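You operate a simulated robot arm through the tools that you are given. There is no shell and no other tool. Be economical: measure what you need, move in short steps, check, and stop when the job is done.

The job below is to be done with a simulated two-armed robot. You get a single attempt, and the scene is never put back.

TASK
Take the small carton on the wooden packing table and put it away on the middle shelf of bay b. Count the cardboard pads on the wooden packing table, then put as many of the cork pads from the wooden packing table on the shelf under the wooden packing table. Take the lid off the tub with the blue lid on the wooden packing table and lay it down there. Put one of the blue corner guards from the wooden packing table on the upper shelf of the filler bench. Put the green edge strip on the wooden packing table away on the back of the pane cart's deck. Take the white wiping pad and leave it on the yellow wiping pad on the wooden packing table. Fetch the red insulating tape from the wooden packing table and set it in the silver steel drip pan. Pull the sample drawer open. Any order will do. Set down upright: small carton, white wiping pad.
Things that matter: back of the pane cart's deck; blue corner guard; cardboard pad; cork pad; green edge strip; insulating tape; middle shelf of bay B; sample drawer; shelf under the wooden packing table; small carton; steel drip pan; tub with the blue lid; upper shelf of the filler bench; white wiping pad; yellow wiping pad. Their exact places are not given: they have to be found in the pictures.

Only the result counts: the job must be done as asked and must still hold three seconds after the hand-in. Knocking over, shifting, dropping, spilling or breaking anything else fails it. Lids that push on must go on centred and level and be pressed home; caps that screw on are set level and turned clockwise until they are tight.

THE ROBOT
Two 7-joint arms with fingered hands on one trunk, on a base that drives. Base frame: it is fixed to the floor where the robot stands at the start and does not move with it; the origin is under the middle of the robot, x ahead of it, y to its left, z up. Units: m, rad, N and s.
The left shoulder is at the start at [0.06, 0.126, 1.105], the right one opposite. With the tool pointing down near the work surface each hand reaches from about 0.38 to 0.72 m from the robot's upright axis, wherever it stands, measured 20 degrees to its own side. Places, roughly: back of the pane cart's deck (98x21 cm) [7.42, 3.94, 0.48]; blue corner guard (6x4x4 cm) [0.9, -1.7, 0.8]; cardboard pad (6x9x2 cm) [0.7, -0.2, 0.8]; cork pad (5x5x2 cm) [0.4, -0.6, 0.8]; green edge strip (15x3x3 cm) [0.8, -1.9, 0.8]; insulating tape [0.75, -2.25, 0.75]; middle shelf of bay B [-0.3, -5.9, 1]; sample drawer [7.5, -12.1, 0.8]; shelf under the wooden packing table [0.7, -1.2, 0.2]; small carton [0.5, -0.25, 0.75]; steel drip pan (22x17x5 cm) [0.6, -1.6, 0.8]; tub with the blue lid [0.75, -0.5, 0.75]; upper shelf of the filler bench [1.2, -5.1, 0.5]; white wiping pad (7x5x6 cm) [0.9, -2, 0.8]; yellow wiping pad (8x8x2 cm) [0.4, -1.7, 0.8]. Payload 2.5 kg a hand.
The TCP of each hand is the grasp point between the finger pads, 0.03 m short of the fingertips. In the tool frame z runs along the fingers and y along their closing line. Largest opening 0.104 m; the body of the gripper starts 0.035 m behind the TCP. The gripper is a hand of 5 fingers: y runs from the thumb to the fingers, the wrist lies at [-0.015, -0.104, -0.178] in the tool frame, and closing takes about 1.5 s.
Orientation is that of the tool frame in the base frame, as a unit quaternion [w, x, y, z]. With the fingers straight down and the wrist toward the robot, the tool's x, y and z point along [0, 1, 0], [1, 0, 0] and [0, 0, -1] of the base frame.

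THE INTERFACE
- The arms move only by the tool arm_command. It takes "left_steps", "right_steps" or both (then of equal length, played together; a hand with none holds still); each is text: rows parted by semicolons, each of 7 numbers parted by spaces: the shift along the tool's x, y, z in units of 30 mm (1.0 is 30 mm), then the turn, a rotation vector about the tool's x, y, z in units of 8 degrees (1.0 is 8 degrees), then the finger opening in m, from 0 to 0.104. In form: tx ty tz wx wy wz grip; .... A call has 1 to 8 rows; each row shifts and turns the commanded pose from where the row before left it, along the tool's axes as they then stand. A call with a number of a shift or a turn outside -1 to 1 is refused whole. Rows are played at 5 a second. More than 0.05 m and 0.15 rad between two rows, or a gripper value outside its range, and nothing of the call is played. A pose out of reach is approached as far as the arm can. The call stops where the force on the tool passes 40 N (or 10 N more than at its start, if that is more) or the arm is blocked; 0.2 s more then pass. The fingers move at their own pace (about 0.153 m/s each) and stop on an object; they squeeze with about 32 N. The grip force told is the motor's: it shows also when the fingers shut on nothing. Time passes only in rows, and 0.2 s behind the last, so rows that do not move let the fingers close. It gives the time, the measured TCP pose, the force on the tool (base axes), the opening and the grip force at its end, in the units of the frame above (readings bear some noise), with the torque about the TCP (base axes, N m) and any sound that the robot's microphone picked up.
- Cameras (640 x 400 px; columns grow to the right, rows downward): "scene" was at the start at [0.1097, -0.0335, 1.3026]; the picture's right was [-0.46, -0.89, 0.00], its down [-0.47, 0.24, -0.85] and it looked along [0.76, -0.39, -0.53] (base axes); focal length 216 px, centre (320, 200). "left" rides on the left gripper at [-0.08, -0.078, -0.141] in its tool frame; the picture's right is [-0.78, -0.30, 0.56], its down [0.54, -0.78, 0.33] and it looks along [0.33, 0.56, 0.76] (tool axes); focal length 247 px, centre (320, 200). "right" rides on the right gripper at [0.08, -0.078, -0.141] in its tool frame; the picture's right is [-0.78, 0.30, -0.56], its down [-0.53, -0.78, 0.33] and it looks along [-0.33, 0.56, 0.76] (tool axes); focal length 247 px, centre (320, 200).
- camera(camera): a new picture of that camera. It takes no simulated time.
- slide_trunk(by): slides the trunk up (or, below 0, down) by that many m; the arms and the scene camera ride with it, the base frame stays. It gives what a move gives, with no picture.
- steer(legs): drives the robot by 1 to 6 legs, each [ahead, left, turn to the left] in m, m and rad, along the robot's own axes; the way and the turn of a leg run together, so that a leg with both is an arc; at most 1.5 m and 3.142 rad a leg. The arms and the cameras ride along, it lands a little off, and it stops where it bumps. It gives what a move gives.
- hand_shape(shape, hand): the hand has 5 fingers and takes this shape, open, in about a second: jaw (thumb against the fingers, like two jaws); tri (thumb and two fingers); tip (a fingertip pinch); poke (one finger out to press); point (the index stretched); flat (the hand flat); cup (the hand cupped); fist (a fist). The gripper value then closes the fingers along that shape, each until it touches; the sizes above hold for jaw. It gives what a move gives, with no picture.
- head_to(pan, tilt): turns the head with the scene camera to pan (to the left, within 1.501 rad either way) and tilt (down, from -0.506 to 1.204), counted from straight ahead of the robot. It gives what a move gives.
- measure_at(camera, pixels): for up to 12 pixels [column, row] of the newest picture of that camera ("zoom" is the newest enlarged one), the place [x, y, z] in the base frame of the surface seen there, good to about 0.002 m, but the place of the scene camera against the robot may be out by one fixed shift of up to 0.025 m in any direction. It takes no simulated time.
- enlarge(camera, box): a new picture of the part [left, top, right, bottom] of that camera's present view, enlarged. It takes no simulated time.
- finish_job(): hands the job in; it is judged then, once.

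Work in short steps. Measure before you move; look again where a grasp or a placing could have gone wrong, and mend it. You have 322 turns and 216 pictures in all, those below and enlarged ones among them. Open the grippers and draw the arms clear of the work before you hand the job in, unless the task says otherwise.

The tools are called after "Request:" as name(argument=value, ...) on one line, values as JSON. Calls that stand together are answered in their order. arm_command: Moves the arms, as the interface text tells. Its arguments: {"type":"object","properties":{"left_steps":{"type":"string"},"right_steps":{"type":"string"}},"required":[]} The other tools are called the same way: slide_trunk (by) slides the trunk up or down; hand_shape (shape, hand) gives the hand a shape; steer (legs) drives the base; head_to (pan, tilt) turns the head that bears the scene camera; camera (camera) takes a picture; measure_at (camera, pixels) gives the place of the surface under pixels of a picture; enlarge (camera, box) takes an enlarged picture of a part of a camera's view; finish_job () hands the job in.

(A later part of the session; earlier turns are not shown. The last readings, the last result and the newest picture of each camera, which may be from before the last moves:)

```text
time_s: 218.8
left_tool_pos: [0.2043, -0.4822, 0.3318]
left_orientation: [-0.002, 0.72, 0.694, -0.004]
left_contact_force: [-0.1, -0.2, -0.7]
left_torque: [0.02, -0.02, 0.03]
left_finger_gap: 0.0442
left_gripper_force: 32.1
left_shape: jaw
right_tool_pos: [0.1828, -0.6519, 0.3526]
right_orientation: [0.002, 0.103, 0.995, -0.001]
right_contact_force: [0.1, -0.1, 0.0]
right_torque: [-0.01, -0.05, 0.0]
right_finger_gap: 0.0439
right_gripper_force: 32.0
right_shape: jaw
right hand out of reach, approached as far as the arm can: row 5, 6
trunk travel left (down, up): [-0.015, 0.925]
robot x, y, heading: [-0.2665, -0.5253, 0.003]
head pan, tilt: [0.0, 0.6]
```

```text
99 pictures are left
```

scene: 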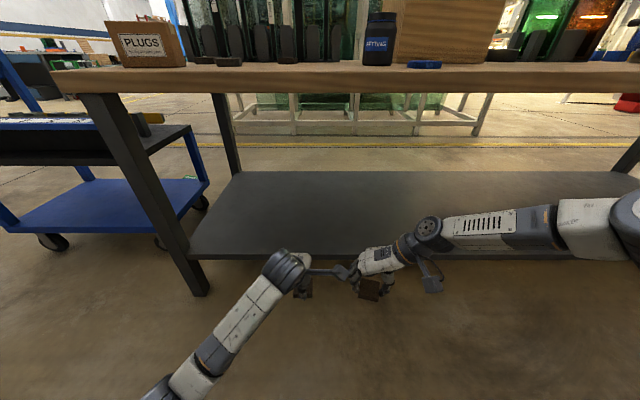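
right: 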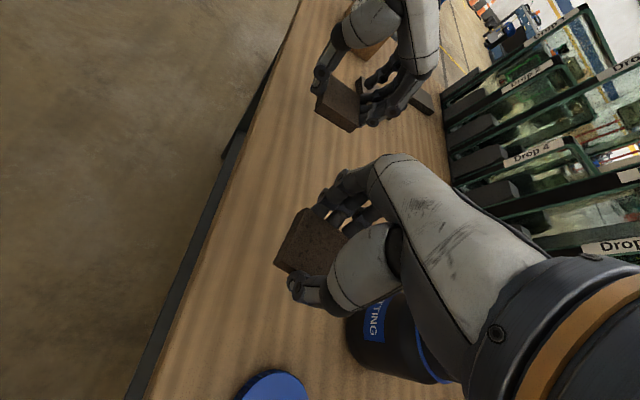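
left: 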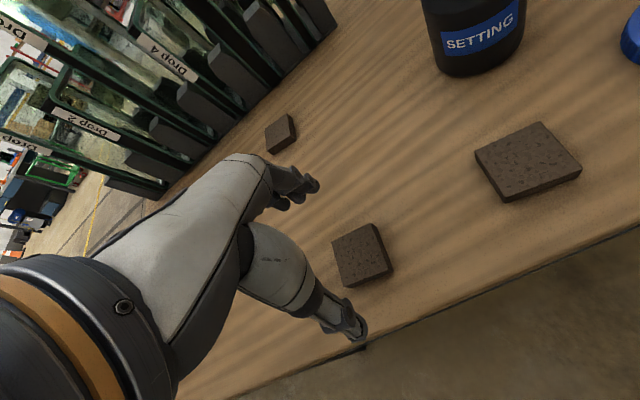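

The right arm is limited there; I raise it slightly, yaw it back to ~30° and move it right into its better region.

Request:
arm_command(right_steps="0 0 -0.5 0 0 0.95 0.03;0 0 0 0 0 0.95 0.03;0 0 0 0 0 0.95 0.03;0 0 0 0 0 0.95 0.03;0 0 0 0 0 0.95 0.03;0 0 0 0 0 0.95 0.03;0 0 0 0 0 0.95 0.03")

Request:
arm_command(right_steps="-0.76 -0.3 0 0 0 0 0.03;-0.76 -0.3 0 0 0 0 0.03;-0.76 -0.3 0 0 0 0 0.03;0 0 0.5 0 0 0 0.03;0 0 0.5 0 0 0 0.03")

```text
time_s: 220.4
left_tool_pos: [0.204, -0.4827, 0.3336]
left_orientation: [-0.002, 0.72, 0.694, -0.006]
left_contact_force: [-0.5, 0.8, 0.7]
left_torque: [-0.02, -0.03, 0.0]
left_finger_gap: 0.044
left_gripper_force: 32.1
left_shape: jaw
right_tool_pos: [0.1781, -0.6514, 0.3659]
right_orientation: [-0.012, 0.471, 0.882, -0.013]
right_contact_force: [0.5, 0.1, -0.4]
right_torque: [-0.01, 0.0, -0.01]
right_finger_gap: 0.0441
right_gripper_force: 32.6
right_shape: jaw
right hand out of reach, approached as far as the arm can: row 5, 6
trunk travel left (down, up): [-0.015, 0.925]
robot x, y, heading: [-0.2704, -0.5231, -0.003]
head pan, tilt: [0.0, 0.6]
```

```text
time_s: 221.6
left_tool_pos: [0.204, -0.483, 0.3327]
left_orientation: [-0.002, 0.72, 0.694, -0.006]
left_contact_force: [0.3, 0.9, 0.1]
left_torque: [-0.02, -0.01, 0.01]
left_finger_gap: 0.0444
left_gripper_force: 31.4
left_shape: jaw
right_tool_pos: [0.1925, -0.7239, 0.3362]
right_orientation: [-0.011, 0.471, 0.882, -0.014]
right_contact_force: [-0.3, 0.7, 0.3]
right_torque: [0.0, -0.01, 0.01]
right_finger_gap: 0.0438
right_gripper_force: 32.0
right_shape: jaw
trunk travel left (down, up): [-0.015, 0.925]
robot x, y, heading: [-0.269, -0.5272, -0.001]
head pan, tilt: [0.0, 0.6]
```

Both hands are ready. I check the right elbow's height/position before driving under the table top.

Request:
camera(camera="scene")

Request:
measure_at(camera="scene", pixels=[[600, 215], [635, 220], [630, 260], [500, 220], [420, 230], [280, 265], [240, 310], [200, 360], [400, 75]])

```text
98 pictures are left
```

scene: 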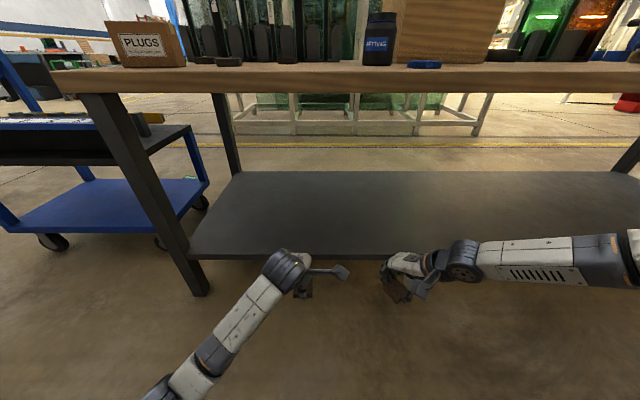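

```text
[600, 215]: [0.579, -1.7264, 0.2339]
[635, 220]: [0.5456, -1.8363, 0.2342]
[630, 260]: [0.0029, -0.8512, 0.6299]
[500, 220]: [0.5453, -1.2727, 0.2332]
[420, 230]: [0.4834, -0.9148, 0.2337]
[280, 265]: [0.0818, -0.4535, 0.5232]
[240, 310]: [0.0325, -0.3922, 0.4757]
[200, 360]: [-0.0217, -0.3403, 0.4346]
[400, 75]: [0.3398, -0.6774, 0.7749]
```

Clear. I drive forward 0.27 m to bring both pads over the shelf.

Request:
steer(legs=[[0.27, 0.0, 0.0]])

Request:
camera(camera="left")

Request:
camera(camera="right")

```text
time_s: 223.6
left_tool_pos: [0.4792, -0.4833, 0.3333]
left_orientation: [-0.001, 0.72, 0.694, -0.007]
left_contact_force: [-0.3, -0.6, 0.2]
left_torque: [0.01, -0.03, -0.05]
left_finger_gap: 0.0441
left_gripper_force: 32.3
left_shape: jaw
right_tool_pos: [0.4673, -0.7233, 0.3374]
right_orientation: [-0.01, 0.47, 0.882, -0.013]
right_contact_force: [-0.8, -0.2, 0.4]
right_torque: [0.02, 0.03, 0.0]
right_finger_gap: 0.0437
right_gripper_force: 31.9
right_shape: jaw
trunk travel left (down, up): [-0.015, 0.925]
robot x, y, heading: [0.0047, -0.5251, -0.001]
head pan, tilt: [0.0, 0.6]
```

```text
97 pictures are left
```

left: 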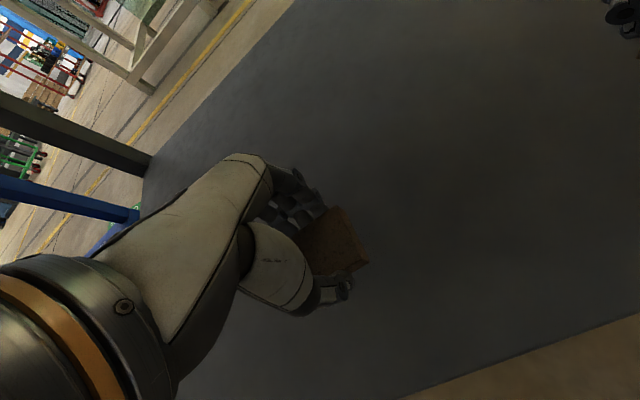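

```text
96 pictures are left
```

right: 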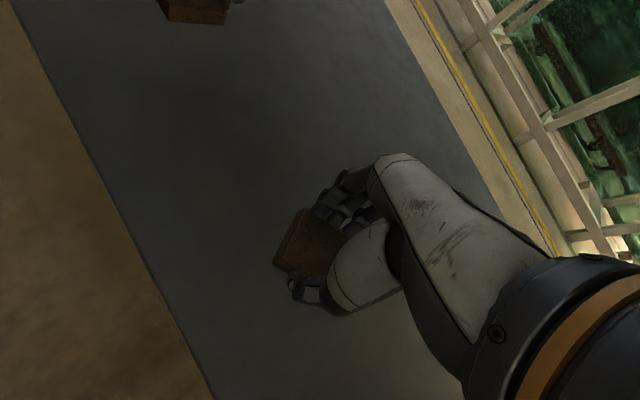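

Both pads are over the shelf (z≈0.25). I lower to about 1 cm above it.

Request:
arm_command(left_steps="0 0 0.7 0 0 0 0.03;0 0 0.65 0 0 0 0.03;0 0 0.1 0 0 0 0.03;0 0 0.1 0 0 0 0.03;0 0 0.08 0 0 0 0.03", right_steps="0 0 0.75 0 0 0 0.03;0 0 0.73 0 0 0 0.03;0 0 0.1 0 0 0 0.03;0 0 0.1 0 0 0 0.03;0 0 0.08 0 0 0 0.03")

```text
time_s: 224.8
left_tool_pos: [0.4786, -0.4826, 0.2847]
left_orientation: [-0.001, 0.719, 0.695, -0.005]
left_contact_force: [-0.1, 0.5, -0.4]
left_torque: [0.01, -0.03, 0.02]
left_finger_gap: 0.0441
left_gripper_force: 31.6
left_shape: jaw
right_tool_pos: [0.4721, -0.7284, 0.2932]
right_orientation: [0.003, 0.48, 0.877, -0.016]
right_contact_force: [-0.5, 0.0, -0.1]
right_torque: [0.01, 0.01, 0.02]
right_finger_gap: 0.044
right_gripper_force: 32.2
right_shape: jaw
right hand out of reach, approached as far as the arm can: row 2, 3, 4, 5
trunk travel left (down, up): [-0.015, 0.925]
robot x, y, heading: [0.0076, -0.5258, -0.0]
head pan, tilt: [0.0, 0.6]
```

Left is almost touching. I set the left pad down and release it first.

Request:
arm_command(left_steps="0 0 0.05 0 0 0 0.03;0 0 0.05 0 0 0 0.03;0 0 0 0 0 0 0.06;0 0 0 0 0 0 0.09;0 0 0 0 0 0 0.104;0 0 0 0 0 0 0.104;0 0 -0.8 0 0 0 0.104;0 0 -0.8 0 0 0 0.104")

Request:
slide_trunk(by=-0.009)

Request:
camera(camera="left")

```text
time_s: 226.6
left_tool_pos: [0.4799, -0.4824, 0.3282]
left_orientation: [-0.003, 0.719, 0.695, -0.007]
left_contact_force: [-0.2, 0.4, 0.2]
left_torque: [0.0, -0.01, 0.0]
left_finger_gap: 0.1036
left_gripper_force: 0.1
left_shape: jaw
right_tool_pos: [0.4722, -0.7273, 0.2944]
right_orientation: [0.004, 0.481, 0.877, -0.014]
right_contact_force: [-0.4, 0.8, 0.1]
right_torque: [0.06, 0.01, -0.01]
right_finger_gap: 0.0439
right_gripper_force: 31.4
right_shape: jaw
trunk travel left (down, up): [-0.015, 0.925]
robot x, y, heading: [0.0062, -0.5291, -0.002]
head pan, tilt: [0.0, 0.6]
```

```text
time_s: 227.1
left_tool_pos: [0.4795, -0.4816, 0.3187]
left_orientation: [-0.001, 0.72, 0.694, -0.006]
left_contact_force: [-0.4, 0.0, -0.5]
left_torque: [-0.01, 0.0, 0.03]
left_finger_gap: 0.1038
left_gripper_force: 0.2
left_shape: jaw
right_tool_pos: [0.472, -0.7275, 0.2855]
right_orientation: [0.004, 0.48, 0.877, -0.016]
right_contact_force: [-0.2, -0.9, 1.7]
right_torque: [0.03, -0.02, 0.02]
right_finger_gap: 0.044
right_gripper_force: 31.9
right_shape: jaw
trunk travel left (down, up): [-0.006, 0.934]
robot x, y, heading: [0.0049, -0.5265, 0.005]
head pan, tilt: [0.0, 0.6]
```

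```text
95 pictures are left
```

left: 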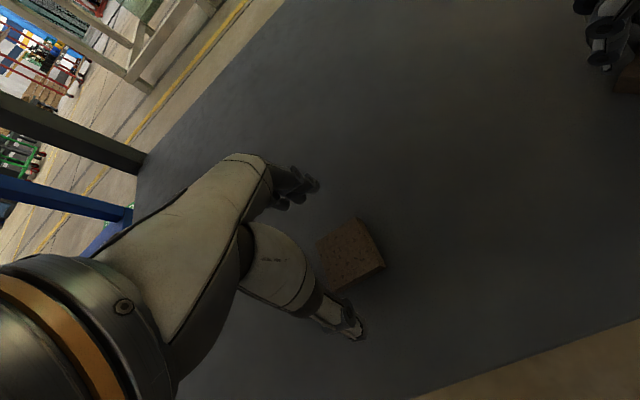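

Left pad is on the shelf. Right pad is touching now (z 0.2855); I release it and raise.

Request:
arm_command(right_steps="0 0 0 0 0 0 0.06;0 0 0 0 0 0 0.09;0 0 0 0 0 0 0.104;0 0 0 0 0 0 0.104;0 0 -0.7 0 0 0 0.104;0 0 -0.8 0 0 0 0.104;0 0 -0.5 0 0 0 0.104")

Request:
camera(camera="right")

```text
time_s: 228.7
left_tool_pos: [0.4802, -0.4816, 0.3195]
left_orientation: [-0.001, 0.72, 0.694, -0.006]
left_contact_force: [0.9, 0.1, -0.8]
left_torque: [0.02, 0.0, 0.02]
left_finger_gap: 0.1039
left_gripper_force: 0.0
left_shape: jaw
right_tool_pos: [0.4713, -0.7261, 0.3451]
right_orientation: [0.004, 0.481, 0.877, -0.014]
right_contact_force: [0.6, 0.1, 0.5]
right_torque: [-0.01, 0.0, 0.01]
right_finger_gap: 0.1037
right_gripper_force: 0.0
right_shape: jaw
trunk travel left (down, up): [-0.006, 0.934]
robot x, y, heading: [0.0052, -0.527, 0.001]
head pan, tilt: [0.0, 0.6]
```

```text
94 pictures are left
```

right: 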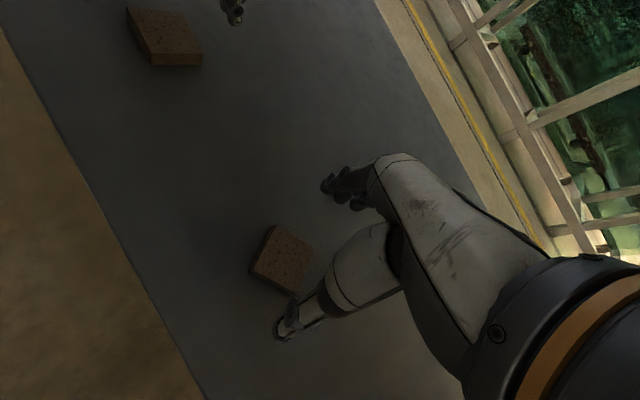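

Both cork pads lie on the shelf. I back out 0.27 m and raise the trunk.

Request:
steer(legs=[[-0.27, 0.0, 0.0]])

Request:
slide_trunk(by=0.4)

Request:
slide_trunk(by=0.15)

Request:
head_to(pan=0.0, tilt=0.75)

```text
time_s: 230.7
left_tool_pos: [0.211, -0.4825, 0.3188]
left_orientation: [-0.002, 0.72, 0.694, -0.006]
left_contact_force: [-0.1, 0.8, -0.1]
left_torque: [0.01, -0.01, 0.03]
left_finger_gap: 0.1037
left_gripper_force: 0.0
left_shape: jaw
right_tool_pos: [0.2029, -0.7255, 0.3447]
right_orientation: [0.004, 0.481, 0.876, -0.015]
right_contact_force: [-0.3, 0.3, -0.5]
right_torque: [-0.02, 0.02, 0.0]
right_finger_gap: 0.1038
right_gripper_force: 0.0
right_shape: jaw
trunk travel left (down, up): [-0.006, 0.934]
robot x, y, heading: [-0.2627, -0.5273, 0.004]
head pan, tilt: [0.0, 0.6]
```

```text
time_s: 234.5
left_tool_pos: [0.2105, -0.4827, 0.7198]
left_orientation: [-0.002, 0.72, 0.694, -0.006]
left_contact_force: [-1.0, 0.5, -0.1]
left_torque: [0.0, -0.01, 0.04]
left_finger_gap: 0.1037
left_gripper_force: 0.1
left_shape: jaw
right_tool_pos: [0.2032, -0.7267, 0.7452]
right_orientation: [0.004, 0.481, 0.877, -0.015]
right_contact_force: [0.0, 0.0, 1.1]
right_torque: [0.02, 0.03, 0.02]
right_finger_gap: 0.1035
right_gripper_force: 0.1
right_shape: jaw
trunk travel left (down, up): [-0.406, 0.534]
robot x, y, heading: [-0.2633, -0.5217, -0.002]
head pan, tilt: [0.0, 0.6]
```

```text
time_s: 236.2
left_tool_pos: [0.2104, -0.4837, 0.8694]
left_orientation: [-0.002, 0.72, 0.694, -0.006]
left_contact_force: [0.3, -0.1, 0.1]
left_torque: [-0.02, 0.01, 0.02]
left_finger_gap: 0.1037
left_gripper_force: 0.1
left_shape: jaw
right_tool_pos: [0.2021, -0.7272, 0.8951]
right_orientation: [0.004, 0.481, 0.877, -0.015]
right_contact_force: [0.2, -0.4, -0.3]
right_torque: [0.02, -0.01, -0.01]
right_finger_gap: 0.1036
right_gripper_force: 0.2
right_shape: jaw
trunk travel left (down, up): [-0.556, 0.384]
robot x, y, heading: [-0.2585, -0.5229, -0.002]
head pan, tilt: [0.0, 0.6]
```

```text
time_s: 236.9
left_tool_pos: [0.2108, -0.4822, 0.87]
left_orientation: [-0.002, 0.719, 0.694, -0.006]
left_contact_force: [-0.5, 0.5, 1.3]
left_torque: [0.03, -0.03, 0.01]
left_finger_gap: 0.1038
left_gripper_force: 0.0
left_shape: jaw
right_tool_pos: [0.2017, -0.7253, 0.895]
right_orientation: [0.004, 0.481, 0.877, -0.014]
right_contact_force: [-0.4, 0.1, 0.5]
right_torque: [0.01, -0.01, 0.02]
right_finger_gap: 0.1038
right_gripper_force: 0.0
right_shape: jaw
trunk travel left (down, up): [-0.556, 0.384]
robot x, y, heading: [-0.2622, -0.5279, -0.0]
head pan, tilt: [0.0, 0.75]
```

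Now I raise both hands and drive to the carton at the left end.

Request:
arm_command(left_steps="0 0 -0.9 0 0 0 0.104;0 0 -0.9 0 0 0 0.104;0 0 -0.9 0 0 0 0.104;0 0 -0.9 0 0 0 0.104;0 0 -0.9 0 0 0 0.104;0 0 -0.9 0 0 0 0.104", right_steps="0 0 -0.9 0 0 0 0.104;0 0 -0.9 0 0 0 0.104;0 0 -0.9 0 0 0 0.104;0 0 -0.9 0 0 0 0.104;0 0 -0.9 0 0 0 0.104;0 0 -0.6 0 0 0 0.104")

Request:
steer(legs=[[0.0, 0.3, 0.0], [0.22, 0.0, 0.0]])

Request:
camera(camera="left")

Request:
camera(camera="scene")

```text
time_s: 238.5
left_tool_pos: [0.224, -0.4424, 1.0197]
left_orientation: [-0.033, 0.696, 0.717, 0.026]
left_contact_force: [0.6, 0.4, -0.9]
left_torque: [0.01, 0.04, 0.0]
left_finger_gap: 0.1037
left_gripper_force: 0.1
left_shape: jaw
left hand out of reach, approached as far as the arm can: row 6
right_tool_pos: [0.2038, -0.7221, 1.042]
right_orientation: [0.003, 0.481, 0.877, -0.015]
right_contact_force: [0.1, 0.8, -0.3]
right_torque: [0.0, 0.01, -0.01]
right_finger_gap: 0.1037
right_gripper_force: 0.1
right_shape: jaw
right hand out of reach, approached as far as the arm can: row 1
trunk travel left (down, up): [-0.556, 0.384]
robot x, y, heading: [-0.2644, -0.526, -0.001]
head pan, tilt: [0.0, 0.75]
stopped in row 6 (left hand): the arm was blocked; the commanded pose is now the measured one
```

```text
time_s: 241.9
left_tool_pos: [0.4424, -0.1372, 1.0197]
left_orientation: [-0.035, 0.697, 0.716, 0.026]
left_contact_force: [-0.1, 0.5, 1.0]
left_torque: [0.02, 0.0, 0.01]
left_finger_gap: 0.1039
left_gripper_force: 0.0
left_shape: jaw
right_tool_pos: [0.4226, -0.4168, 1.0421]
right_orientation: [0.003, 0.481, 0.877, -0.016]
right_contact_force: [-0.2, 0.2, 0.2]
right_torque: [0.0, 0.01, 0.0]
right_finger_gap: 0.1038
right_gripper_force: 0.0
right_shape: jaw
trunk travel left (down, up): [-0.556, 0.384]
robot x, y, heading: [-0.0437, -0.2201, -0.002]
head pan, tilt: [0.0, 0.75]
```

```text
93 pictures are left
```

left: 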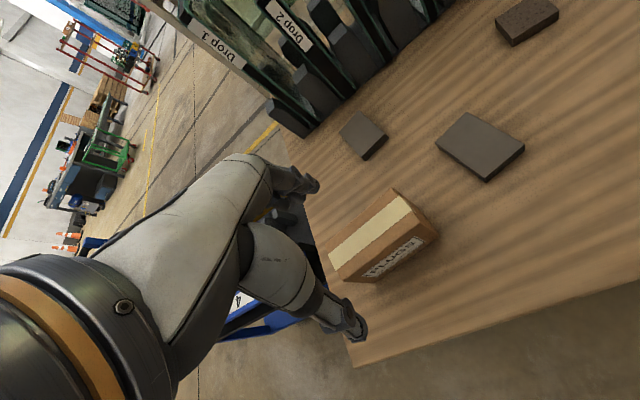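

```text
92 pictures are left
```

scene: 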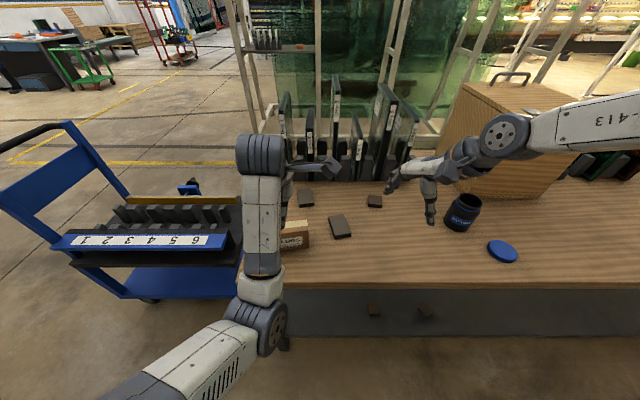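

Both pads are visible on the shelf at (373,310) and (427,310). I zoom on the carton in the left view and measure its top corners.

Request:
enlarge(camera="left", box=[310, 170, 450, 290])

Request:
measure_at(camera="zoom", pixels=[[85, 265], [310, 75], [125, 325], [440, 195], [130, 275], [380, 120], [250, 200], [400, 180], [180, 330]])

```text
3.33 times, centred on (380, 230) of left
```

zoom: 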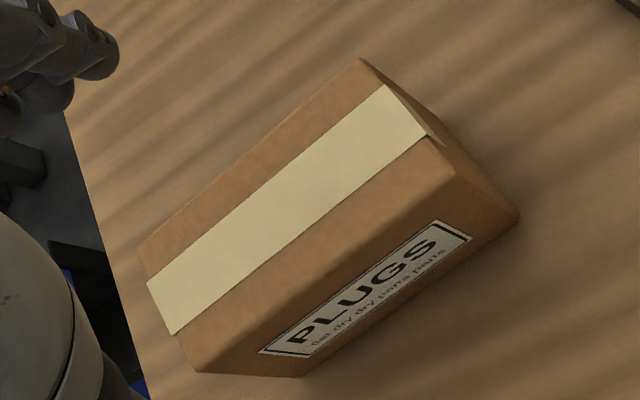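

```text
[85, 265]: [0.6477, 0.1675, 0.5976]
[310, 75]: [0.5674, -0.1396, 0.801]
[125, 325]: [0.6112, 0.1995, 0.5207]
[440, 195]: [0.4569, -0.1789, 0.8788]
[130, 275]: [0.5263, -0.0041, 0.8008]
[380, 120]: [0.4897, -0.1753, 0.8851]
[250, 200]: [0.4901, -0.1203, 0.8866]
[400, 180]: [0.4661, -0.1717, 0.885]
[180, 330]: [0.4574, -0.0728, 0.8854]
```

Request:
measure_at(camera="zoom", pixels=[[148, 256], [358, 68], [446, 174], [200, 358], [270, 345], [500, 215]])

```text
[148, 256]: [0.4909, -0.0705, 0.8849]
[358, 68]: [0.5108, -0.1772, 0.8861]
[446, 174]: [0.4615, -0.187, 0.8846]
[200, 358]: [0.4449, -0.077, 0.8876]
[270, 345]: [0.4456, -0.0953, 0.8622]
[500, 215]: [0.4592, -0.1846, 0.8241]
```

Carton top centre (0.477,-0.128), closing direction yaw +9.6°. I orient the left hand and move above it.

Request:
arm_command(left_steps="0 0 0.3 0 -0.31 -0.5 0.104;0 0 0.3 0 -0.31 -0.5 0.104;0.06 0.6 0.5 0 0 0 0.104;0.05 0.6 0.5 0 0 0 0.104")

Request:
camera(camera="left")

```text
time_s: 242.9
left_tool_pos: [0.4786, -0.1195, 0.9701]
left_orientation: [-0.006, 0.641, 0.768, 0.007]
left_contact_force: [0.5, 0.3, 1.0]
left_torque: [0.03, -0.01, 0.0]
left_finger_gap: 0.1039
left_gripper_force: 0.1
left_shape: jaw
right_tool_pos: [0.4211, -0.4173, 1.0419]
right_orientation: [0.004, 0.481, 0.876, -0.015]
right_contact_force: [0.1, -0.3, 0.8]
right_torque: [-0.01, -0.03, -0.01]
right_finger_gap: 0.1037
right_gripper_force: 0.0
right_shape: jaw
trunk travel left (down, up): [-0.556, 0.384]
robot x, y, heading: [-0.0438, -0.2216, 0.002]
head pan, tilt: [0.0, 0.75]
```

```text
90 pictures are left
```

left: 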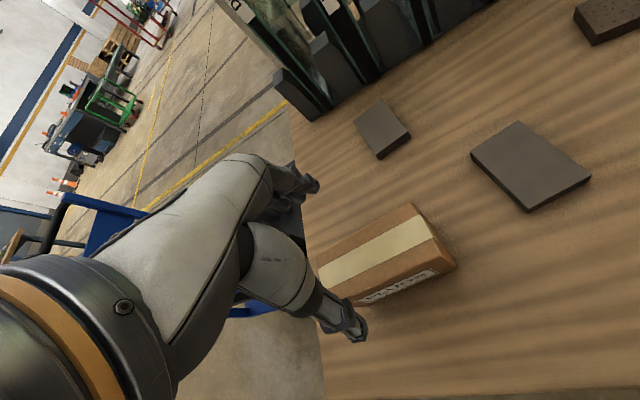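

I trim 8 mm sideways and descend over the carton.

Request:
arm_command(left_steps="-0.27 -0.1 0.5 0 0 0 0.104;0 0 0.8 0 0 0 0.104;0 0 0.8 0 0 0 0.104;0 0 0.8 0 0 0 0.104;0 0 0.65 0 0 0 0.104")

Request:
camera(camera="left")

```text
time_s: 244.3
left_tool_pos: [0.4919, -0.097, 0.8827]
left_orientation: [-0.002, 0.629, 0.777, 0.037]
left_contact_force: [-0.7, -0.3, 0.8]
left_torque: [-0.02, 0.02, 0.01]
left_finger_gap: 0.1038
left_gripper_force: 0.2
left_shape: jaw
right_tool_pos: [0.4215, -0.4173, 1.0427]
right_orientation: [0.004, 0.481, 0.877, -0.016]
right_contact_force: [-0.3, -0.1, 1.0]
right_torque: [-0.01, -0.03, -0.01]
right_finger_gap: 0.1039
right_gripper_force: 0.0
right_shape: jaw
trunk travel left (down, up): [-0.556, 0.384]
robot x, y, heading: [-0.0445, -0.2199, 0.002]
head pan, tilt: [0.0, 0.75]
stopped in row 5 (left hand): the arm was blocked; the commanded pose is now the measured one
```

```text
89 pictures are left
```

left: 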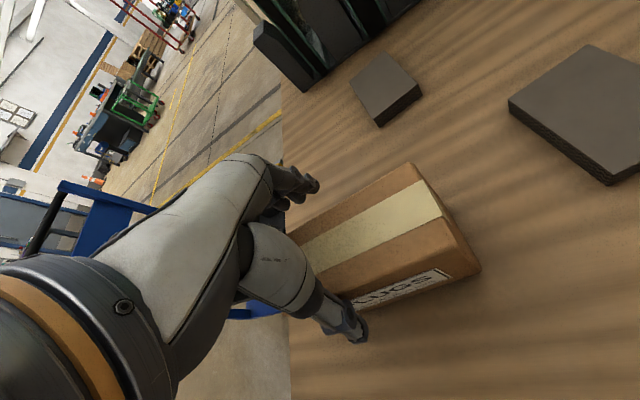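

The arm met a limit and drifted. I lift it clear and shift/turn the robot so the carton lies in the left hand's better zone.

Request:
arm_command(left_steps="0 0 -0.9 0 0 0 0.104;0 0 -0.9 0 0 0 0.104;0 0 -0.9 0 0 0 0.104;0 0 -0.9 0 0 0 0.104")

Request:
steer(legs=[[0.0, -0.12, 0.2]])

Request:
camera(camera="left")

Request:
camera(camera="scene")

```text
time_s: 245.3
left_tool_pos: [0.4856, -0.1052, 0.9903]
left_orientation: [-0.001, 0.629, 0.776, 0.033]
left_contact_force: [-0.2, 0.5, 0.0]
left_torque: [0.0, 0.03, -0.01]
left_finger_gap: 0.1039
left_gripper_force: 0.1
left_shape: jaw
right_tool_pos: [0.4207, -0.4174, 1.0429]
right_orientation: [0.004, 0.48, 0.877, -0.014]
right_contact_force: [-0.6, 0.6, -0.2]
right_torque: [-0.01, -0.01, -0.01]
right_finger_gap: 0.1039
right_gripper_force: 0.1
right_shape: jaw
trunk travel left (down, up): [-0.556, 0.384]
robot x, y, heading: [-0.0453, -0.2218, 0.001]
head pan, tilt: [0.0, 0.75]
```

```text
time_s: 246.5
left_tool_pos: [0.4645, -0.124, 0.9902]
left_orientation: [-0.005, 0.55, 0.834, 0.035]
left_contact_force: [-0.6, -0.4, -0.9]
left_torque: [-0.01, 0.02, -0.01]
left_finger_gap: 0.1039
left_gripper_force: 0.0
left_shape: jaw
right_tool_pos: [0.4629, -0.4445, 1.0416]
right_orientation: [0.004, 0.393, 0.919, -0.014]
right_contact_force: [-0.6, -0.8, -0.1]
right_torque: [0.01, 0.02, 0.01]
right_finger_gap: 0.1039
right_gripper_force: 0.0
right_shape: jaw
trunk travel left (down, up): [-0.556, 0.384]
robot x, y, heading: [-0.0329, -0.3443, 0.192]
head pan, tilt: [0.0, 0.75]
```

```text
88 pictures are left
```

left: 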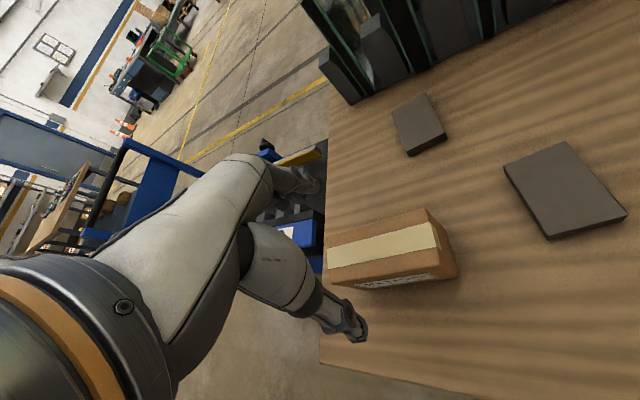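

```text
87 pictures are left
```

scene: 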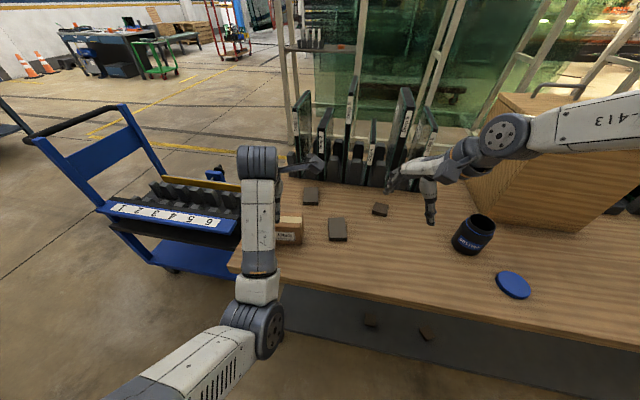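

Better placed. I correct orientation and centre above the carton.

Request:
arm_command(left_steps="0 0 0.2 0.17 -0.19 0.85 0.104;0 0 0.2 0.17 -0.19 0.85 0.104;-0.2 0.39 0.5 0 0 0 0.104;0 0 0.7 0 0 0 0.104")

```text
time_s: 247.5
left_tool_pos: [0.4785, -0.128, 0.9423]
left_orientation: [0.001, 0.646, 0.764, 0.0]
left_contact_force: [0.7, -0.2, 0.3]
left_torque: [-0.01, 0.01, 0.02]
left_finger_gap: 0.1038
left_gripper_force: 0.0
left_shape: jaw
right_tool_pos: [0.4629, -0.442, 1.0415]
right_orientation: [0.005, 0.393, 0.92, -0.014]
right_contact_force: [0.1, 0.4, 0.5]
right_torque: [0.02, 0.0, -0.03]
right_finger_gap: 0.104
right_gripper_force: 0.0
right_shape: jaw
trunk travel left (down, up): [-0.556, 0.384]
robot x, y, heading: [-0.0307, -0.3394, 0.196]
head pan, tilt: [0.0, 0.75]
```

On target. I descend to 0.862.

Request:
arm_command(left_steps="0 0 0.8 0 0 0 0.104;0 0 0.8 0 0 0 0.104;0 0 0.8 0 0 0 0.104;0 0 0.27 0 0 0 0.104")

Request:
camera(camera="left")

```text
time_s: 248.5
left_tool_pos: [0.4776, -0.1283, 0.8617]
left_orientation: [0.001, 0.646, 0.764, -0.001]
left_contact_force: [1.0, 0.3, 1.1]
left_torque: [0.0, -0.04, -0.02]
left_finger_gap: 0.1039
left_gripper_force: 0.1
left_shape: jaw
right_tool_pos: [0.4631, -0.4432, 1.0414]
right_orientation: [0.005, 0.392, 0.92, -0.015]
right_contact_force: [0.3, -0.5, 0.2]
right_torque: [-0.02, 0.0, 0.04]
right_finger_gap: 0.1036
right_gripper_force: 0.0
right_shape: jaw
trunk travel left (down, up): [-0.556, 0.384]
robot x, y, heading: [-0.0348, -0.3425, 0.195]
head pan, tilt: [0.0, 0.75]
```

```text
86 pictures are left
```

left: 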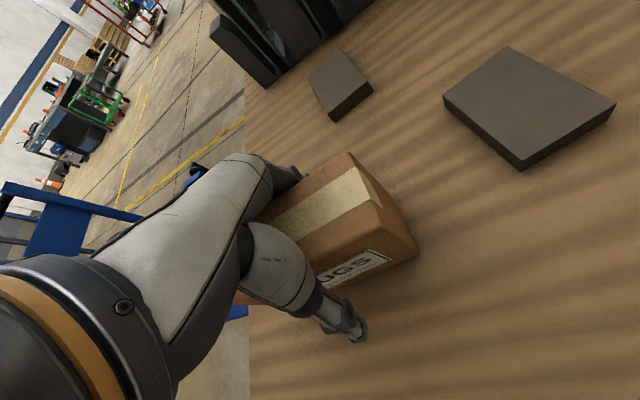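

Well placed. I close on the carton and lift.

Request:
arm_command(left_steps="0 0 0 0 0 0 0.03;0 0 0 0 0 0 0.03;0 0 0 0 0 0 0.03;0 0 0 0 0 0 0.03;0 0 0 0 0 0 0.03;0 0 -0.6 0 0 0 0.03;0 0 -0.9 0 0 0 0.03;0 0 -0.9 0 0 0 0.03")

Request:
camera(camera="left")

```text
time_s: 250.3
left_tool_pos: [0.4776, -0.1272, 0.9334]
left_orientation: [0.001, 0.645, 0.764, -0.001]
left_contact_force: [0.8, 0.2, -2.1]
left_torque: [0.0, -0.01, 0.0]
left_finger_gap: 0.0519
left_gripper_force: 31.7
left_shape: jaw
right_tool_pos: [0.4625, -0.4423, 1.0421]
right_orientation: [0.005, 0.392, 0.92, -0.014]
right_contact_force: [-0.9, -0.1, -0.5]
right_torque: [-0.02, 0.0, 0.02]
right_finger_gap: 0.1036
right_gripper_force: 0.0
right_shape: jaw
trunk travel left (down, up): [-0.556, 0.384]
robot x, y, heading: [-0.034, -0.3414, 0.193]
head pan, tilt: [0.0, 0.75]
```

```text
85 pictures are left
```

left: 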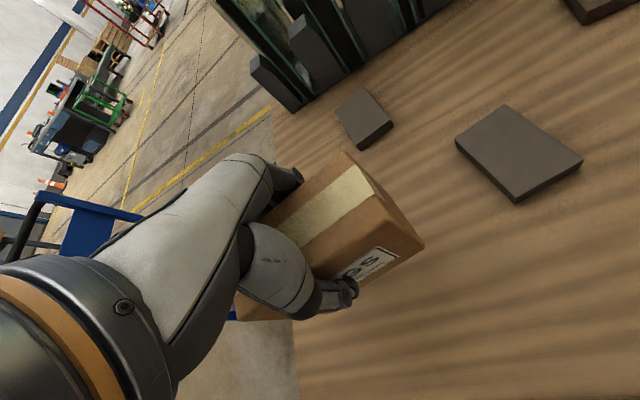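

Carton is in the left hand. I raise it, pull back slightly, square up and drive to the blue guards.

Request:
arm_command(left_steps="0 0 -0.9 0 0 0 0.03;0 0 -0.9 0 0 0 0.03;0 -0.9 0 0 0 0 0.03;0 -0.9 0 0 0 0 0.03;0 -0.6 0 0 0 0 0.03")

Request:
steer(legs=[[-0.05, 0.0, -0.195], [0.0, -1.15, 0.0]])

Request:
camera(camera="scene")

```text
time_s: 251.5
left_tool_pos: [0.4064, -0.139, 0.987]
left_orientation: [0.001, 0.646, 0.764, -0.001]
left_contact_force: [0.0, -0.2, -2.3]
left_torque: [-0.02, 0.02, 0.0]
left_finger_gap: 0.0516
left_gripper_force: 31.9
left_shape: jaw
right_tool_pos: [0.4627, -0.4424, 1.0429]
right_orientation: [0.005, 0.391, 0.92, -0.015]
right_contact_force: [0.3, -0.3, 0.4]
right_torque: [-0.01, 0.01, -0.01]
right_finger_gap: 0.1038
right_gripper_force: 0.0
right_shape: jaw
trunk travel left (down, up): [-0.556, 0.384]
robot x, y, heading: [-0.0321, -0.3439, 0.193]
head pan, tilt: [0.0, 0.75]
```

```text
time_s: 258.2
left_tool_pos: [0.3992, -1.3886, 0.9866]
left_orientation: [0.0, 0.71, 0.704, -0.001]
left_contact_force: [-0.3, 0.4, -2.1]
left_torque: [-0.04, 0.02, -0.02]
left_finger_gap: 0.0513
left_gripper_force: 31.5
left_shape: jaw
right_tool_pos: [0.4006, -1.6992, 1.0414]
right_orientation: [0.004, 0.471, 0.882, -0.015]
right_contact_force: [-0.5, -0.2, -0.4]
right_torque: [0.01, -0.02, 0.02]
right_finger_gap: 0.1038
right_gripper_force: 0.0
right_shape: jaw
trunk travel left (down, up): [-0.556, 0.384]
robot x, y, heading: [-0.0665, -1.5157, 0.023]
head pan, tilt: [0.0, 0.75]
```

```text
84 pictures are left
```

scene: 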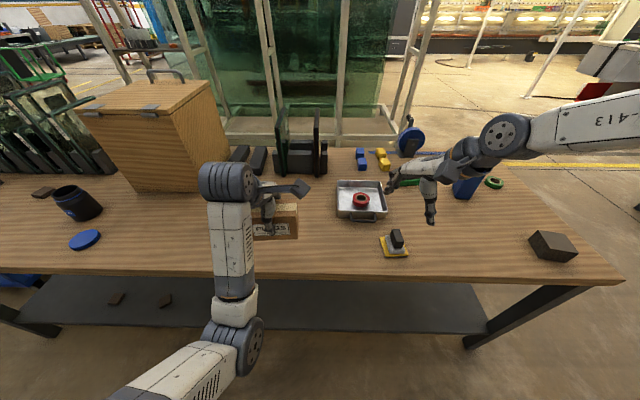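

I zoom on the guards and the filter stands to check positions and clearance.

Request:
enlarge(camera="scene", box=[340, 140, 420, 190])

Request:
measure_at(camera="zoom", pixels=[[145, 95], [200, 93], [148, 130], [208, 128], [210, 150], [155, 155], [140, 75], [195, 70], [290, 95], [310, 130], [365, 125], [180, 170]])

Request:
measure_at(camera="scene", pixels=[[283, 172], [318, 172], [300, 175], [265, 165], [325, 165], [275, 130]])

```text
8.00 times, centred on (380, 165) of scene
```

zoom: 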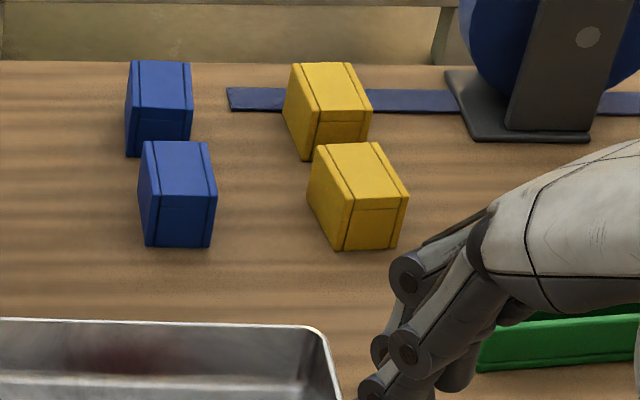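

```text
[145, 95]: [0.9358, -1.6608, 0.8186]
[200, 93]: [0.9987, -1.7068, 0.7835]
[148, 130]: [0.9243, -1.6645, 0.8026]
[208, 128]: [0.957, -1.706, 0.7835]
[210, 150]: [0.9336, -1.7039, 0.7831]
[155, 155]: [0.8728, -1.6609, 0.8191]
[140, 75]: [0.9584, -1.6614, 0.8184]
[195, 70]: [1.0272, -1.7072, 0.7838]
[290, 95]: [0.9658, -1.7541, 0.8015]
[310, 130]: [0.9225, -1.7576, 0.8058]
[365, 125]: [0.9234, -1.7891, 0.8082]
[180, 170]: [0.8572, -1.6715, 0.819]
```

```text
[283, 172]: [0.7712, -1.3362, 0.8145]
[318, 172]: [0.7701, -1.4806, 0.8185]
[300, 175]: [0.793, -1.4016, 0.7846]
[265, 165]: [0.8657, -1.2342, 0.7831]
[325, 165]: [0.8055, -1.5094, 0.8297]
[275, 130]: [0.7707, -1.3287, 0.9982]
```

The near blue guard spans x≈0.84–0.90, centre (0.870,-1.683), 6 cm along x. I move up to x≈0.15, lower the trunk 5 cm and pitch the right hand 30° forward to extend its reach.

Request:
steer(legs=[[0.215, 0.0, -0.02]])

Request:
slide_trunk(by=-0.05)

Request:
arm_command(right_steps="0 0 0 -0.627 -0.153 0.697 0.075;0 0 0 -0.627 -0.153 0.697 0.075;0 0 0 -0.627 -0.153 0.697 0.075;0 0 0 -0.627 -0.153 0.697 0.075;0 0 0 -0.627 -0.153 0.697 0.075;0 0 0 -0.627 -0.153 0.697 0.075")

Request:
camera(camera="right")

```text
time_s: 259.9
left_tool_pos: [0.6166, -1.3963, 0.9872]
left_orientation: [0.0, 0.716, 0.698, -0.002]
left_contact_force: [-0.5, -0.9, -2.4]
left_torque: [0.0, -0.01, 0.02]
left_finger_gap: 0.0514
left_gripper_force: 31.9
left_shape: jaw
right_tool_pos: [0.6141, -1.7054, 1.0419]
right_orientation: [0.003, 0.478, 0.878, -0.016]
right_contact_force: [-0.3, 0.4, 0.8]
right_torque: [0.0, 0.01, -0.02]
right_finger_gap: 0.1038
right_gripper_force: 0.0
right_shape: jaw
trunk travel left (down, up): [-0.556, 0.384]
robot x, y, heading: [0.1472, -1.5123, 0.002]
head pan, tilt: [0.0, 0.75]
```

```text
time_s: 260.8
left_tool_pos: [0.6162, -1.3956, 0.9375]
left_orientation: [0.0, 0.716, 0.698, -0.001]
left_contact_force: [-0.2, -0.5, -1.2]
left_torque: [0.0, 0.03, 0.0]
left_finger_gap: 0.0514
left_gripper_force: 32.2
left_shape: jaw
right_tool_pos: [0.6143, -1.704, 0.9925]
right_orientation: [0.004, 0.479, 0.878, -0.014]
right_contact_force: [-0.2, -0.1, -0.5]
right_torque: [0.0, -0.01, 0.01]
right_finger_gap: 0.1037
right_gripper_force: 0.2
right_shape: jaw
trunk travel left (down, up): [-0.506, 0.434]
robot x, y, heading: [0.1443, -1.5134, 0.005]
head pan, tilt: [0.0, 0.75]
```

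```text
time_s: 262.2
left_tool_pos: [0.6178, -1.3954, 0.9372]
left_orientation: [-0.001, 0.716, 0.698, -0.002]
left_contact_force: [0.0, 0.3, -2.4]
left_torque: [-0.02, 0.0, -0.03]
left_finger_gap: 0.0516
left_gripper_force: 31.6
left_shape: jaw
right_tool_pos: [0.6216, -1.7868, 1.0009]
right_orientation: [0.186, 0.691, 0.675, 0.181]
right_contact_force: [0.4, 0.4, -0.6]
right_torque: [0.0, 0.02, 0.02]
right_finger_gap: 0.0751
right_gripper_force: 0.1
right_shape: jaw
right hand out of reach, approached as far as the arm can: row 2, 3, 4
trunk travel left (down, up): [-0.506, 0.434]
robot x, y, heading: [0.148, -1.51, 0.007]
head pan, tilt: [0.0, 0.75]
```

```text
82 pictures are left
```

right: 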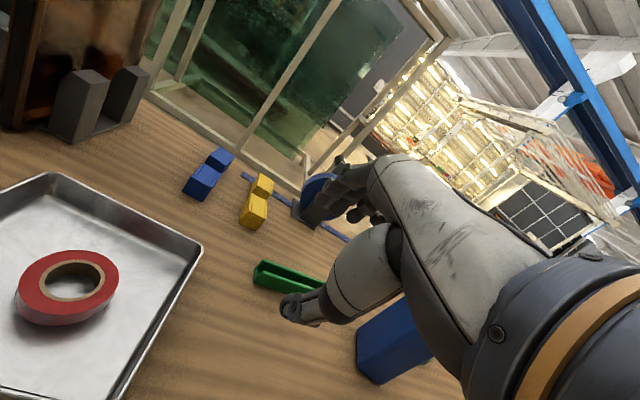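

The closing line tilts too much this way. I check the base's real front extent again by looking straight down beside the chest.

Request:
head_to(pan=0.0, tilt=1.204)

Request:
enlarge(camera="scene", box=[240, 200, 400, 300])

Request:
measure_at(camera="zoom", pixels=[[320, 300], [320, 290], [320, 280], [320, 260], [320, 240], [320, 220], [200, 285], [450, 285], [100, 285], [550, 285], [320, 200]])

```text
time_s: 263.1
left_tool_pos: [0.6168, -1.3958, 0.9371]
left_orientation: [0.0, 0.717, 0.698, -0.001]
left_contact_force: [-0.7, -0.3, -2.4]
left_torque: [0.05, -0.04, 0.01]
left_finger_gap: 0.0516
left_gripper_force: 31.6
left_shape: jaw
right_tool_pos: [0.6217, -1.7858, 1.0015]
right_orientation: [0.184, 0.689, 0.677, 0.182]
right_contact_force: [-0.5, -0.6, 0.1]
right_torque: [0.0, -0.01, 0.0]
right_finger_gap: 0.0754
right_gripper_force: 0.0
right_shape: jaw
trunk travel left (down, up): [-0.506, 0.434]
robot x, y, heading: [0.1465, -1.5086, 0.004]
head pan, tilt: [0.0, 1.201]
```

```text
4.00 times, centred on (320, 250) of scene
```

zoom: 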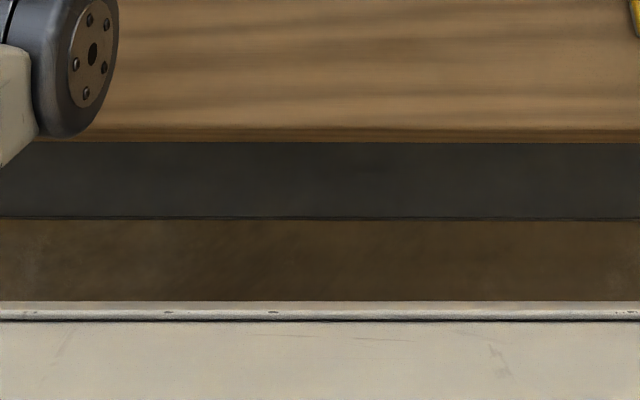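

```text
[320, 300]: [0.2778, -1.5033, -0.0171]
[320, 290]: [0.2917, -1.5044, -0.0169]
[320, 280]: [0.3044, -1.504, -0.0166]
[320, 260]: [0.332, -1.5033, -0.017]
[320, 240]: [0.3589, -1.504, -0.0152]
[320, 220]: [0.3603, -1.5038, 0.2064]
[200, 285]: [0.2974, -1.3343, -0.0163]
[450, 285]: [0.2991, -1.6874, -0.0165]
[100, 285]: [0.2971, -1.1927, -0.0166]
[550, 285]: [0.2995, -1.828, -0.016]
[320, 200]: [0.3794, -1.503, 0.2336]
```

The base front is at most 0.14 m ahead, so I can advance another 6 cm safely. I do that (and 6 cm left), and bring the right hand to a nearly vertical pose.

Request:
steer(legs=[[0.06, 0.06, 0.0]])

Request:
arm_command(right_steps="0 0 0 0.75 0.13 -0.35 0.075;0 0 0 0.75 0.13 -0.35 0.075;0 0 0 0.75 0.13 -0.35 0.075")

Request:
head_to(pan=-0.2, tilt=0.7)

Request:
camera(camera="right")

```text
time_s: 264.2
left_tool_pos: [0.676, -1.336, 0.9369]
left_orientation: [0.001, 0.717, 0.697, -0.001]
left_contact_force: [-0.5, 0.1, -3.0]
left_torque: [-0.02, 0.01, -0.02]
left_finger_gap: 0.0515
left_gripper_force: 32.0
left_shape: jaw
right_tool_pos: [0.6807, -1.7253, 1.0005]
right_orientation: [0.185, 0.69, 0.676, 0.181]
right_contact_force: [0.2, -0.9, -0.3]
right_torque: [0.02, 0.0, -0.02]
right_finger_gap: 0.0753
right_gripper_force: 0.1
right_shape: jaw
trunk travel left (down, up): [-0.506, 0.434]
robot x, y, heading: [0.2044, -1.4491, -0.0]
head pan, tilt: [0.0, 1.201]
```

```text
time_s: 265.0
left_tool_pos: [0.676, -1.3364, 0.9363]
left_orientation: [0.0, 0.717, 0.697, -0.001]
left_contact_force: [0.6, 0.8, -2.1]
left_torque: [0.01, 0.0, -0.03]
left_finger_gap: 0.0514
left_gripper_force: 31.8
left_shape: jaw
right_tool_pos: [0.6807, -1.726, 1.002]
right_orientation: [0.069, 0.654, 0.75, 0.079]
right_contact_force: [-0.1, -0.3, 0.6]
right_torque: [-0.01, -0.02, -0.01]
right_finger_gap: 0.0752
right_gripper_force: 0.1
right_shape: jaw
trunk travel left (down, up): [-0.506, 0.434]
robot x, y, heading: [0.2088, -1.4491, 0.001]
head pan, tilt: [0.0, 1.201]
```

```text
time_s: 265.9
left_tool_pos: [0.6762, -1.336, 0.9367]
left_orientation: [0.0, 0.716, 0.698, -0.001]
left_contact_force: [0.1, 0.6, -2.1]
left_torque: [-0.01, 0.03, 0.02]
left_finger_gap: 0.0513
left_gripper_force: 31.9
left_shape: jaw
right_tool_pos: [0.6804, -1.7262, 1.001]
right_orientation: [0.07, 0.654, 0.749, 0.079]
right_contact_force: [-0.4, -0.4, -0.1]
right_torque: [0.0, 0.0, 0.01]
right_finger_gap: 0.075
right_gripper_force: 0.1
right_shape: jaw
trunk travel left (down, up): [-0.506, 0.434]
robot x, y, heading: [0.2075, -1.4505, 0.001]
head pan, tilt: [-0.201, 0.7]
```

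```text
80 pictures are left
```

right: 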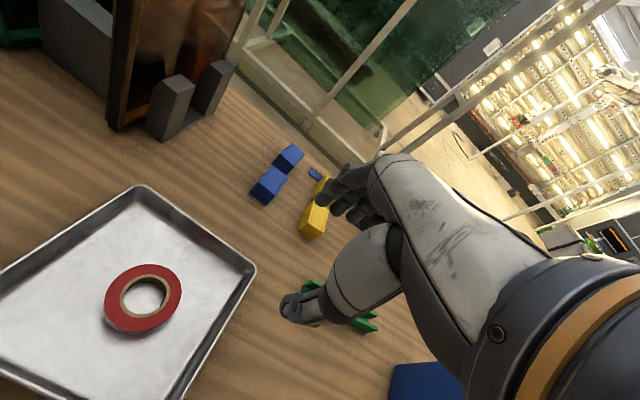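

I zoom in on the near blue guard (270,185) and measure its top corners with the right camera.

Request:
enlarge(camera="right", box=[240, 130, 340, 210])

Request:
measure_at(camera="zoom", pixels=[[175, 195], [240, 215], [255, 175], [305, 190], [240, 190], [200, 205], [280, 185], [250, 110], [130, 240], [200, 270]])

```text
5.00 times, centred on (290, 170) of right
```

zoom: 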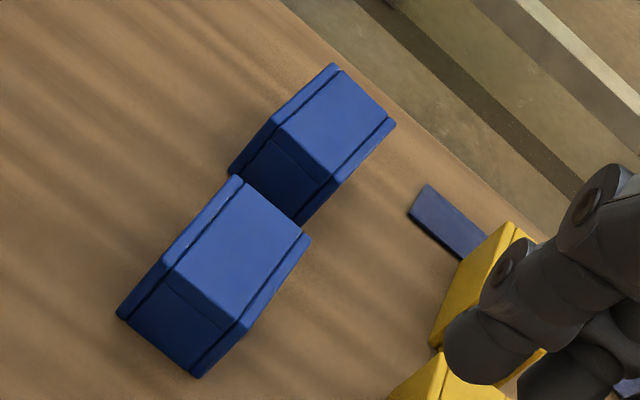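

```text
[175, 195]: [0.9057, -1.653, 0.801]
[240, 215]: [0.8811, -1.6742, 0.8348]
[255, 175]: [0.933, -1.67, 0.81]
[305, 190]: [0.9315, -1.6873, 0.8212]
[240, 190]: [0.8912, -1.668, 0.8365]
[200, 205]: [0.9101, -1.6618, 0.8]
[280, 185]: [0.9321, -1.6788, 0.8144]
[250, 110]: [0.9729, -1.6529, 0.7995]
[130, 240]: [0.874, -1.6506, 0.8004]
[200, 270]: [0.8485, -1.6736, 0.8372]
```

Request:
measure_at(camera="zoom", pixels=[[172, 262], [242, 318], [300, 240], [236, 184], [236, 250], [195, 360]])

```text
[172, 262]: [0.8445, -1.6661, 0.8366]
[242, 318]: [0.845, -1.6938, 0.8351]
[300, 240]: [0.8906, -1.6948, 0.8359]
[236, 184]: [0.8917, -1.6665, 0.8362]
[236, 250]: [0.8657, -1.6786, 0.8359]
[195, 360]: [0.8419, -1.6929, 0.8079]
```

Guard centre (0.868,-1.680), top 0.836. I move to a hover point along the tool axis.

Request:
arm_command(right_steps="0.12 0.85 0.3 0 0 0 0.085;0.12 0.85 0.3 0 0 0 0.085;0.12 0.85 0.6 0 0 0 0.085;0.12 0.85 0.7 0 0 0 0.085;0.12 0.85 0.8 0 0 0 0.085;0.12 0.85 0.8 0 0 0 0.085")

Request:
camera(camera="right")

```text
time_s: 267.3
left_tool_pos: [0.6756, -1.338, 0.9371]
left_orientation: [-0.001, 0.717, 0.697, -0.001]
left_contact_force: [-0.4, -0.1, -2.4]
left_torque: [-0.02, 0.0, -0.01]
left_finger_gap: 0.0515
left_gripper_force: 32.0
left_shape: jaw
right_tool_pos: [0.8483, -1.6829, 0.9298]
right_orientation: [0.069, 0.655, 0.748, 0.078]
right_contact_force: [0.0, -0.8, -0.2]
right_torque: [0.0, 0.04, 0.0]
right_finger_gap: 0.085
right_gripper_force: 0.1
right_shape: jaw
trunk travel left (down, up): [-0.506, 0.434]
robot x, y, heading: [0.2117, -1.4522, 0.006]
head pan, tilt: [-0.201, 0.7]
```

```text
78 pictures are left
```

right: 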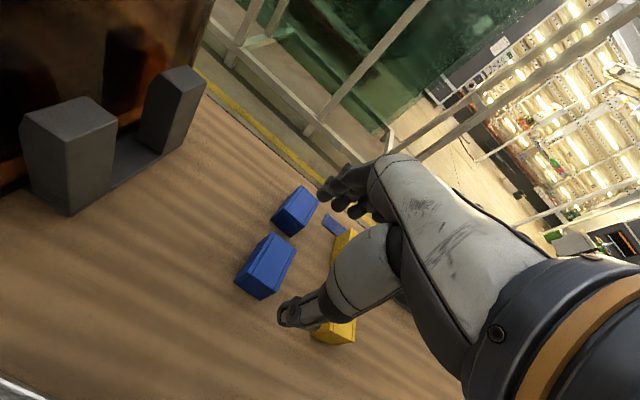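

Hover reached exactly. I narrow the opening to 75 mm and descend along the tool axis.

Request:
arm_command(right_steps="0 0 0 0 0 0 0.075;0 0 0.8 0 0 0 0.075;0 0 0.8 0 0 0 0.075;0 0 0.8 0 0 0 0.075;0 0 0.55 0 0 0 0.075")

Request:
camera(camera="right")

```text
time_s: 268.5
left_tool_pos: [0.6772, -1.3372, 0.9369]
left_orientation: [-0.001, 0.717, 0.697, -0.001]
left_contact_force: [0.4, 0.4, -2.6]
left_torque: [0.02, -0.04, 0.0]
left_finger_gap: 0.0514
left_gripper_force: 32.0
left_shape: jaw
right_tool_pos: [0.821, -1.6911, 0.8753]
right_orientation: [0.068, 0.655, 0.749, 0.078]
right_contact_force: [-1.6, -0.5, 0.6]
right_torque: [0.02, 0.03, 0.01]
right_finger_gap: 0.0752
right_gripper_force: 0.1
right_shape: jaw
right hand out of reach, approached as far as the arm can: row 2, 3, 4, 5
trunk travel left (down, up): [-0.506, 0.434]
robot x, y, heading: [0.2061, -1.4529, 0.001]
head pan, tilt: [-0.201, 0.7]
```

```text
77 pictures are left
```

right: 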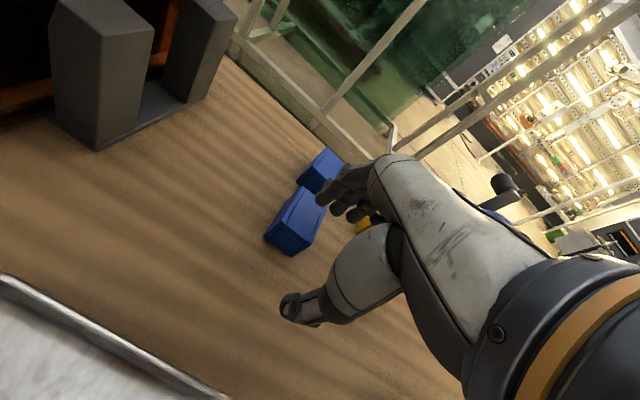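

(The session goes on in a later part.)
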